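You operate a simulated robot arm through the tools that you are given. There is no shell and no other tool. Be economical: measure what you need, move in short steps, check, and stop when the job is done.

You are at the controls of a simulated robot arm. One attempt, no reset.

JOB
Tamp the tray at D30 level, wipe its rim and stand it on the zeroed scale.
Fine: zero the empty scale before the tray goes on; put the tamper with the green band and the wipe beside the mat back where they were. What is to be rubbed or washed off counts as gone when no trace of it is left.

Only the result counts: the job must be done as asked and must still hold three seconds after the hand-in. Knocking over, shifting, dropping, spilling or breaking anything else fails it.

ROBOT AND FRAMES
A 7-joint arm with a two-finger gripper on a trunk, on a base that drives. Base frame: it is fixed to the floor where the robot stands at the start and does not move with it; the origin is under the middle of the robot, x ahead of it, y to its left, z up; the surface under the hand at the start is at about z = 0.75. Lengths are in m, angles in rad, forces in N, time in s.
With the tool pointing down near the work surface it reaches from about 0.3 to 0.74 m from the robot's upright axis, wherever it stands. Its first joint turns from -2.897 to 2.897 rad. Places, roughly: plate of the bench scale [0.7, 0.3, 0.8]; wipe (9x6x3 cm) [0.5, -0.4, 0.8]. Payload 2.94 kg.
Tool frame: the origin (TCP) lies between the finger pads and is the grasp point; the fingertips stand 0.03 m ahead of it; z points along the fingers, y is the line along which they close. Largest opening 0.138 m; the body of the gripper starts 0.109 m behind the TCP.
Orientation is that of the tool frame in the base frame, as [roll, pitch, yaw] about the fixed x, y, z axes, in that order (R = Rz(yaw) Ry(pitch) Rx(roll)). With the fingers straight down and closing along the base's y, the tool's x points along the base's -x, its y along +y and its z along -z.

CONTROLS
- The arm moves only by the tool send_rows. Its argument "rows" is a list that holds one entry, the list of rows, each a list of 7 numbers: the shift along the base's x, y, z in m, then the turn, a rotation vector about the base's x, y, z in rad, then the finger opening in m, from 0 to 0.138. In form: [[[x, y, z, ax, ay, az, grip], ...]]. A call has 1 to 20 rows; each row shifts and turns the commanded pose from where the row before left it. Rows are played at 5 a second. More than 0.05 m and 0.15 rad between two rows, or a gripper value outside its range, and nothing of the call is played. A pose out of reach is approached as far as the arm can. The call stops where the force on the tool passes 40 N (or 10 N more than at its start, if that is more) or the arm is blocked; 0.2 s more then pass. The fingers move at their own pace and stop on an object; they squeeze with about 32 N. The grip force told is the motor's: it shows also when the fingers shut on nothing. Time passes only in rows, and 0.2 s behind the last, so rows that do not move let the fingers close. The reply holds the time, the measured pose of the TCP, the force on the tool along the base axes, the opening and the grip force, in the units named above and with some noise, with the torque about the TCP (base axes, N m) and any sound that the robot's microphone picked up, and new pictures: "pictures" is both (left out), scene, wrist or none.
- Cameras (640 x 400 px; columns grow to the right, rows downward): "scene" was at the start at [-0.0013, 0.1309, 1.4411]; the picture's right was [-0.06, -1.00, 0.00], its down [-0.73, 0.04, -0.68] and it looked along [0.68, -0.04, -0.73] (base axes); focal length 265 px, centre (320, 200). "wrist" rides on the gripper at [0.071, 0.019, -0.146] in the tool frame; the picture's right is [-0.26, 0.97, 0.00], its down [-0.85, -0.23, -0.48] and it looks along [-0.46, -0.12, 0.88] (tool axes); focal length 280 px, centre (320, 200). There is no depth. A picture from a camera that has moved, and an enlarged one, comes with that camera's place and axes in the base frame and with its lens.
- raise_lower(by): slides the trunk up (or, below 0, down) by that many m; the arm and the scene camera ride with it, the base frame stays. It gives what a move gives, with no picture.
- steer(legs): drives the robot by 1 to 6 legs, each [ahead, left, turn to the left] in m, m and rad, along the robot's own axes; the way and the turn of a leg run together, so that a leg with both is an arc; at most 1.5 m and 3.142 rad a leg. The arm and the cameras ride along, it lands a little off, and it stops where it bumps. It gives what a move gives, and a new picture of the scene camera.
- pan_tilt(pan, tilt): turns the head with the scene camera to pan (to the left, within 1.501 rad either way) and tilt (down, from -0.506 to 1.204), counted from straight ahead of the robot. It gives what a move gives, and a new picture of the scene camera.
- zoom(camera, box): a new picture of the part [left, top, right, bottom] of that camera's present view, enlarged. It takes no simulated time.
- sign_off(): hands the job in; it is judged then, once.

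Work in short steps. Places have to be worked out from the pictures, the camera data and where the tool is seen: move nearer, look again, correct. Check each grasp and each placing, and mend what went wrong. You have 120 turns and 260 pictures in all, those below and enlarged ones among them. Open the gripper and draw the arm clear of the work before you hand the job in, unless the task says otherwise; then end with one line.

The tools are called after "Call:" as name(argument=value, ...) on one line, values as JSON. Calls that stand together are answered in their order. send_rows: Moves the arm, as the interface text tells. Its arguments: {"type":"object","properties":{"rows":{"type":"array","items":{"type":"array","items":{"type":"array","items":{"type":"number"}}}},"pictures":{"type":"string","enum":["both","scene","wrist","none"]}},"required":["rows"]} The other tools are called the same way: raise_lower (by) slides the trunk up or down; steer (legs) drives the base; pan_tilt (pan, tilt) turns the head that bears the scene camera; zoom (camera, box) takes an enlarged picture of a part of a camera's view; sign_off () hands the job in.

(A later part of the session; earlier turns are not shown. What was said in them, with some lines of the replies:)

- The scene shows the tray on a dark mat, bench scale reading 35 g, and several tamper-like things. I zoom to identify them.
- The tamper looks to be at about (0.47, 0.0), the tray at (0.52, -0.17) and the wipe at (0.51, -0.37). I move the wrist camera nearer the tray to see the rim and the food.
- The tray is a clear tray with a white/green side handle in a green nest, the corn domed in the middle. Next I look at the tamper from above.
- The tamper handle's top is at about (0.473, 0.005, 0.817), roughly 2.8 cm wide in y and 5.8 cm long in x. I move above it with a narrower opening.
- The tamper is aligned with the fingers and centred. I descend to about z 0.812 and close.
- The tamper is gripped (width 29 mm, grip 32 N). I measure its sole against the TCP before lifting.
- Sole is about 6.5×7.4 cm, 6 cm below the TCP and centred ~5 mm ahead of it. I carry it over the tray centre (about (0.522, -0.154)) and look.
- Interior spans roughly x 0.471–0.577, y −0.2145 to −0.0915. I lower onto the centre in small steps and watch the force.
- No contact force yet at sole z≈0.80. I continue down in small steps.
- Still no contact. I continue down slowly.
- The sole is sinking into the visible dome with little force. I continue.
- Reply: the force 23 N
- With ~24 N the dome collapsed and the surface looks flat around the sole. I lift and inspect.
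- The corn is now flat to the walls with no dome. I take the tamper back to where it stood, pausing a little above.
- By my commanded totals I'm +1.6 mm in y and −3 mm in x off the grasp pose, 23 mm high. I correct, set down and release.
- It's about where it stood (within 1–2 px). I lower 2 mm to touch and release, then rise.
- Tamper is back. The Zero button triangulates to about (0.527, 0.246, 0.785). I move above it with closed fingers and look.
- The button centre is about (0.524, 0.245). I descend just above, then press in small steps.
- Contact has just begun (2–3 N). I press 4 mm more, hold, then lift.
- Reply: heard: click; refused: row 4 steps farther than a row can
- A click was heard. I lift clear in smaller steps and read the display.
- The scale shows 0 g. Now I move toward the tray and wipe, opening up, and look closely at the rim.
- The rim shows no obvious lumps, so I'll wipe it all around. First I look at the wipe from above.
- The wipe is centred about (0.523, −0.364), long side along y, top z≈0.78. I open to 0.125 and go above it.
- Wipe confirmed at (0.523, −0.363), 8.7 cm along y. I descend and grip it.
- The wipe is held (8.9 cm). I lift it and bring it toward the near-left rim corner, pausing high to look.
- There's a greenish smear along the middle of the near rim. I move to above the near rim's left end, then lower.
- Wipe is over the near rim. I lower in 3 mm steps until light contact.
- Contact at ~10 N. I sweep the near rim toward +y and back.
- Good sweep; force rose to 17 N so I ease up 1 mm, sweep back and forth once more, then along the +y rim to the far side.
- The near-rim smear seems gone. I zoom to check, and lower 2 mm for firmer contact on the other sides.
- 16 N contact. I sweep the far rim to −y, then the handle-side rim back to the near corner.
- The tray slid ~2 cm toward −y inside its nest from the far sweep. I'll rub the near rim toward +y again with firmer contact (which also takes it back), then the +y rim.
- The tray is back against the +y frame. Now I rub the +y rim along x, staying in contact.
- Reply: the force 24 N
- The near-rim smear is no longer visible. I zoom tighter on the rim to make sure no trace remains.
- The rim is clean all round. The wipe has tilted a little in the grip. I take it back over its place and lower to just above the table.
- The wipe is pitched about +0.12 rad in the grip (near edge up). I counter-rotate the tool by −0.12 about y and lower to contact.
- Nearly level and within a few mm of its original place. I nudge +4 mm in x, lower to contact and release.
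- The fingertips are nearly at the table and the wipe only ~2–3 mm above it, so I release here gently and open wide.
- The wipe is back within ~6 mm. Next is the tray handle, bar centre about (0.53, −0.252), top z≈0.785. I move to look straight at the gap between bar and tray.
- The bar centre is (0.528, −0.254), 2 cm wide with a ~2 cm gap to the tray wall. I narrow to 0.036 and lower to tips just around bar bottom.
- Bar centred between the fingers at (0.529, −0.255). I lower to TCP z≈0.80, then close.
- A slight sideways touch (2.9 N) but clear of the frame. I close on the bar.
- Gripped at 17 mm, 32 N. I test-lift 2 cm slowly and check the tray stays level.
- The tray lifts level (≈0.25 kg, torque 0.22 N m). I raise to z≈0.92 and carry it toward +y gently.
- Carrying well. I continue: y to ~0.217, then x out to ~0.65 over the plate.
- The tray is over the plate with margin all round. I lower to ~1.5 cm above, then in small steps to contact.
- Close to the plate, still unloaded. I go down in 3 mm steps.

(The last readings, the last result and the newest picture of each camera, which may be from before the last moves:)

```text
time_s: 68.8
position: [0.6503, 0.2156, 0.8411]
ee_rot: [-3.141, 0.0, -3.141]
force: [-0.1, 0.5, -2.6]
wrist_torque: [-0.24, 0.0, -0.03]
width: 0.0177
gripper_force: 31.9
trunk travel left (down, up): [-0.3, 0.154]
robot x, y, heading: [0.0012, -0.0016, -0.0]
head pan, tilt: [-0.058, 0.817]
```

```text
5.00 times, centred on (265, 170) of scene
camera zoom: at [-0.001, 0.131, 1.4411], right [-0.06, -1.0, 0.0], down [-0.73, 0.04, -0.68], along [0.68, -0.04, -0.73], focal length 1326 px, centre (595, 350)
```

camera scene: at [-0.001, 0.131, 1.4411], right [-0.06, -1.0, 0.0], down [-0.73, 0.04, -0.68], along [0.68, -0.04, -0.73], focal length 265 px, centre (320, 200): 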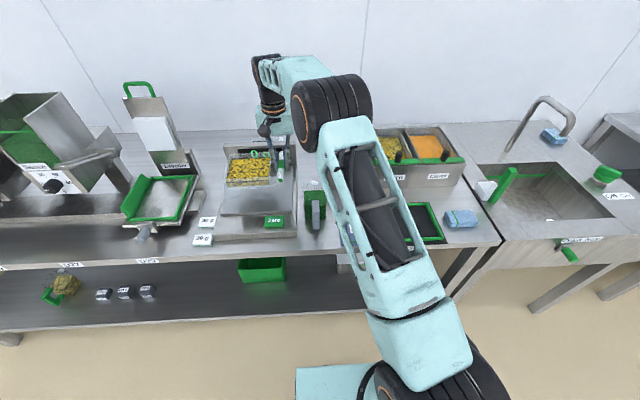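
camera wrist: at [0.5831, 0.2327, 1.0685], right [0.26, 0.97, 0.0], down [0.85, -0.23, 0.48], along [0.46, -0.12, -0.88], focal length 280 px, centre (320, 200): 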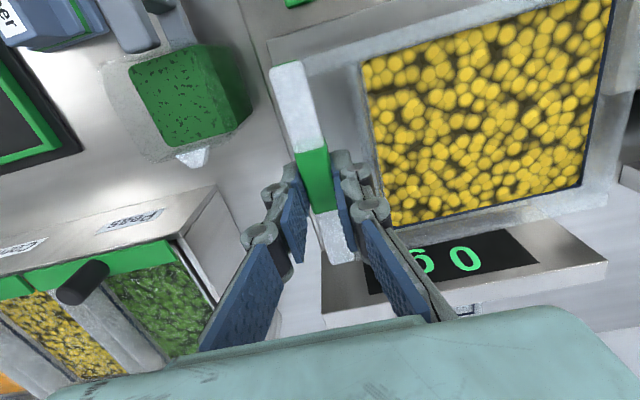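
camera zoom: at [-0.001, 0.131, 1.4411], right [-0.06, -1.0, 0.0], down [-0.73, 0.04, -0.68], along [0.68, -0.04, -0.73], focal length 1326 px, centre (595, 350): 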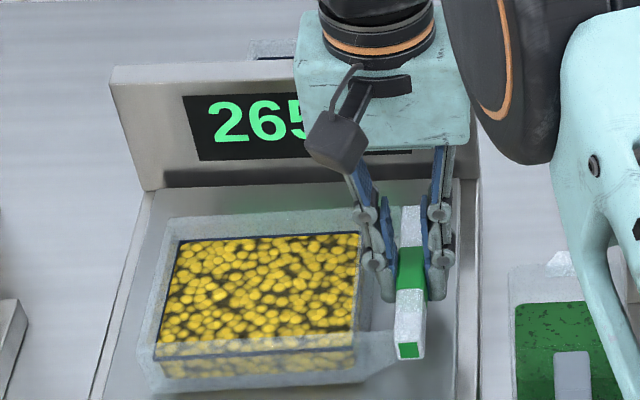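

The display reads 265 g — the tray touches the plate. I lower 1 mm, open slightly to 0.034, and lift straight up.

Call:
send_rows(rows=[[[0, 0, -0.001, 0, 0, 0, 0.01], [0, 0, 0, 0, 0, 0, 0.034], [0, 0, 0, 0, 0, 0, 0.034], [0, 0, 0, 0, 0, 0, 0.034]]], pictures="none")

Call:
send_rows(rows=[[[0, 0, 0.01, 0, 0, 0, 0.034], [0, 0, 0.03, 0, 0, 0, 0.034], [0, 0, 0.04, 0, 0, 0, 0.034], [0, 0, 0.04, 0, 0, 0, 0.034], [-0.03, -0.03, 0.02, 0, 0, 0, 0.034], [-0.035, -0.035, 0, 0, 0, 0, 0.034], [-0.035, -0.035, 0, 0, 0, 0, 0.034], [-0.035, -0.035, 0, 0, 0, 0, 0.034], [-0.035, -0.035, 0, 0, 0, 0, 0.034], [-0.03, -0.035, 0, 0, 0, 0, 0.034], [0, 0, 0, 0, 0, 0, 0.05]]], pictures="scene")

Call:
zoom(camera="scene", box=[190, 110, 340, 250])

Call:
zoom(camera="scene", box=[320, 170, 490, 270])

```text
time_s: 69.8
position: [0.6517, 0.216, 0.8407]
ee_rot: [-3.142, -0.002, -3.141]
force: [0.9, -1.1, 0.9]
wrist_torque: [0.03, -0.02, 0.0]
width: 0.0335
gripper_force: 0.0
trunk travel left (down, up): [-0.3, 0.154]
robot x, y, heading: [0.0029, -0.0009, -0.001]
head pan, tilt: [-0.058, 0.817]
```

```text
time_s: 72.2
position: [0.4511, 0.0104, 0.9858]
ee_rot: [3.14, 0.0, -3.141]
force: [0.3, -0.4, 0.7]
wrist_torque: [0.03, -0.04, -0.01]
width: 0.05
gripper_force: 0.0
trunk travel left (down, up): [-0.3, 0.154]
robot x, y, heading: [0.0002, -0.0023, 0.003]
head pan, tilt: [-0.058, 0.817]
camera scene: at [-0.0015, 0.1307, 1.4412], right [-0.06, -1.0, 0.0], down [-0.73, 0.04, -0.68], along [0.68, -0.04, -0.73], focal length 265 px, centre (320, 200)
```

scene: 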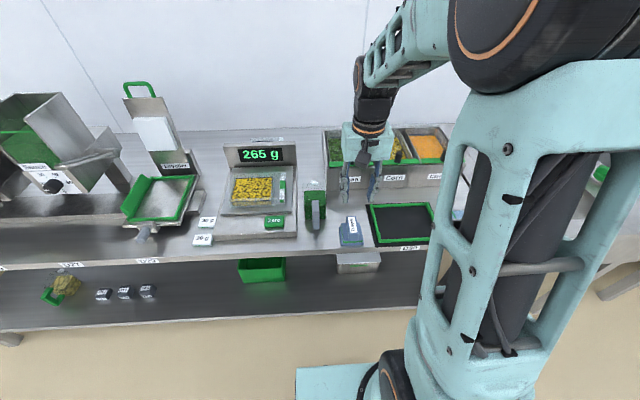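

```text
2.86 times, centred on (265, 180) of scene
camera zoom: at [-0.0015, 0.1307, 1.4412], right [-0.06, -1.0, 0.0], down [-0.73, 0.04, -0.68], along [0.68, -0.04, -0.73], focal length 758 px, centre (477, 257)
```

zoom: 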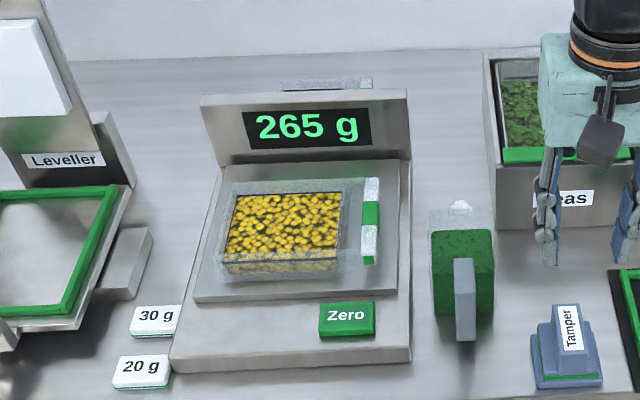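

```text
3.76 times, centred on (405, 220) of scene
camera zoom: at [-0.0015, 0.1307, 1.4412], right [-0.06, -1.0, 0.0], down [-0.73, 0.04, -0.68], along [0.68, -0.04, -0.73], focal length 998 px, centre (0, 125)
```

zoom: 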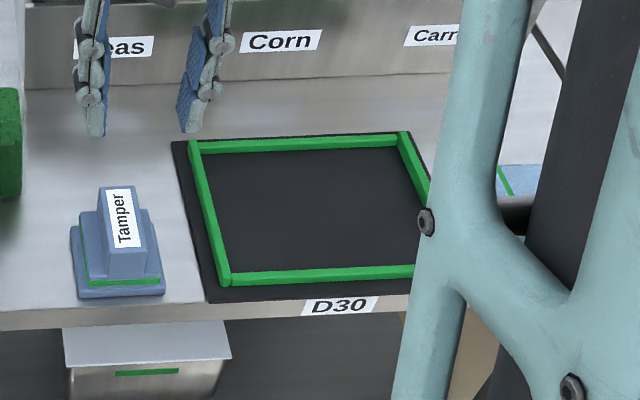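

The tray stands on the plate at 265 g, tamper and wipe back. One tight zoom to check the rim once more before handing in.

Call:
zoom(camera="scene", box=[225, 165, 295, 210])

```text
8.89 times, centred on (260, 188) of scene
camera zoom: at [-0.0015, 0.1307, 1.4412], right [-0.06, -1.0, 0.0], down [-0.73, 0.04, -0.68], along [0.68, -0.04, -0.73], focal length 2358 px, centre (853, 311)
```

zoom: 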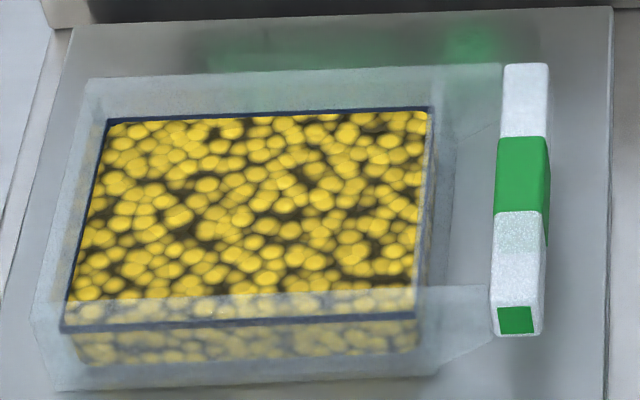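

The rim is clear, with no smear left. The gripper is open and clear of the work, so I hand in.

Call:
sign_off()

```text
The job is handed in.
```

The tray at D30 is tamped level, its rim is wiped clean, and it stands on the zeroed scale reading 265 g. The tamper is back within about 2 mm of where it stood, and the wipe within about 6 mm.
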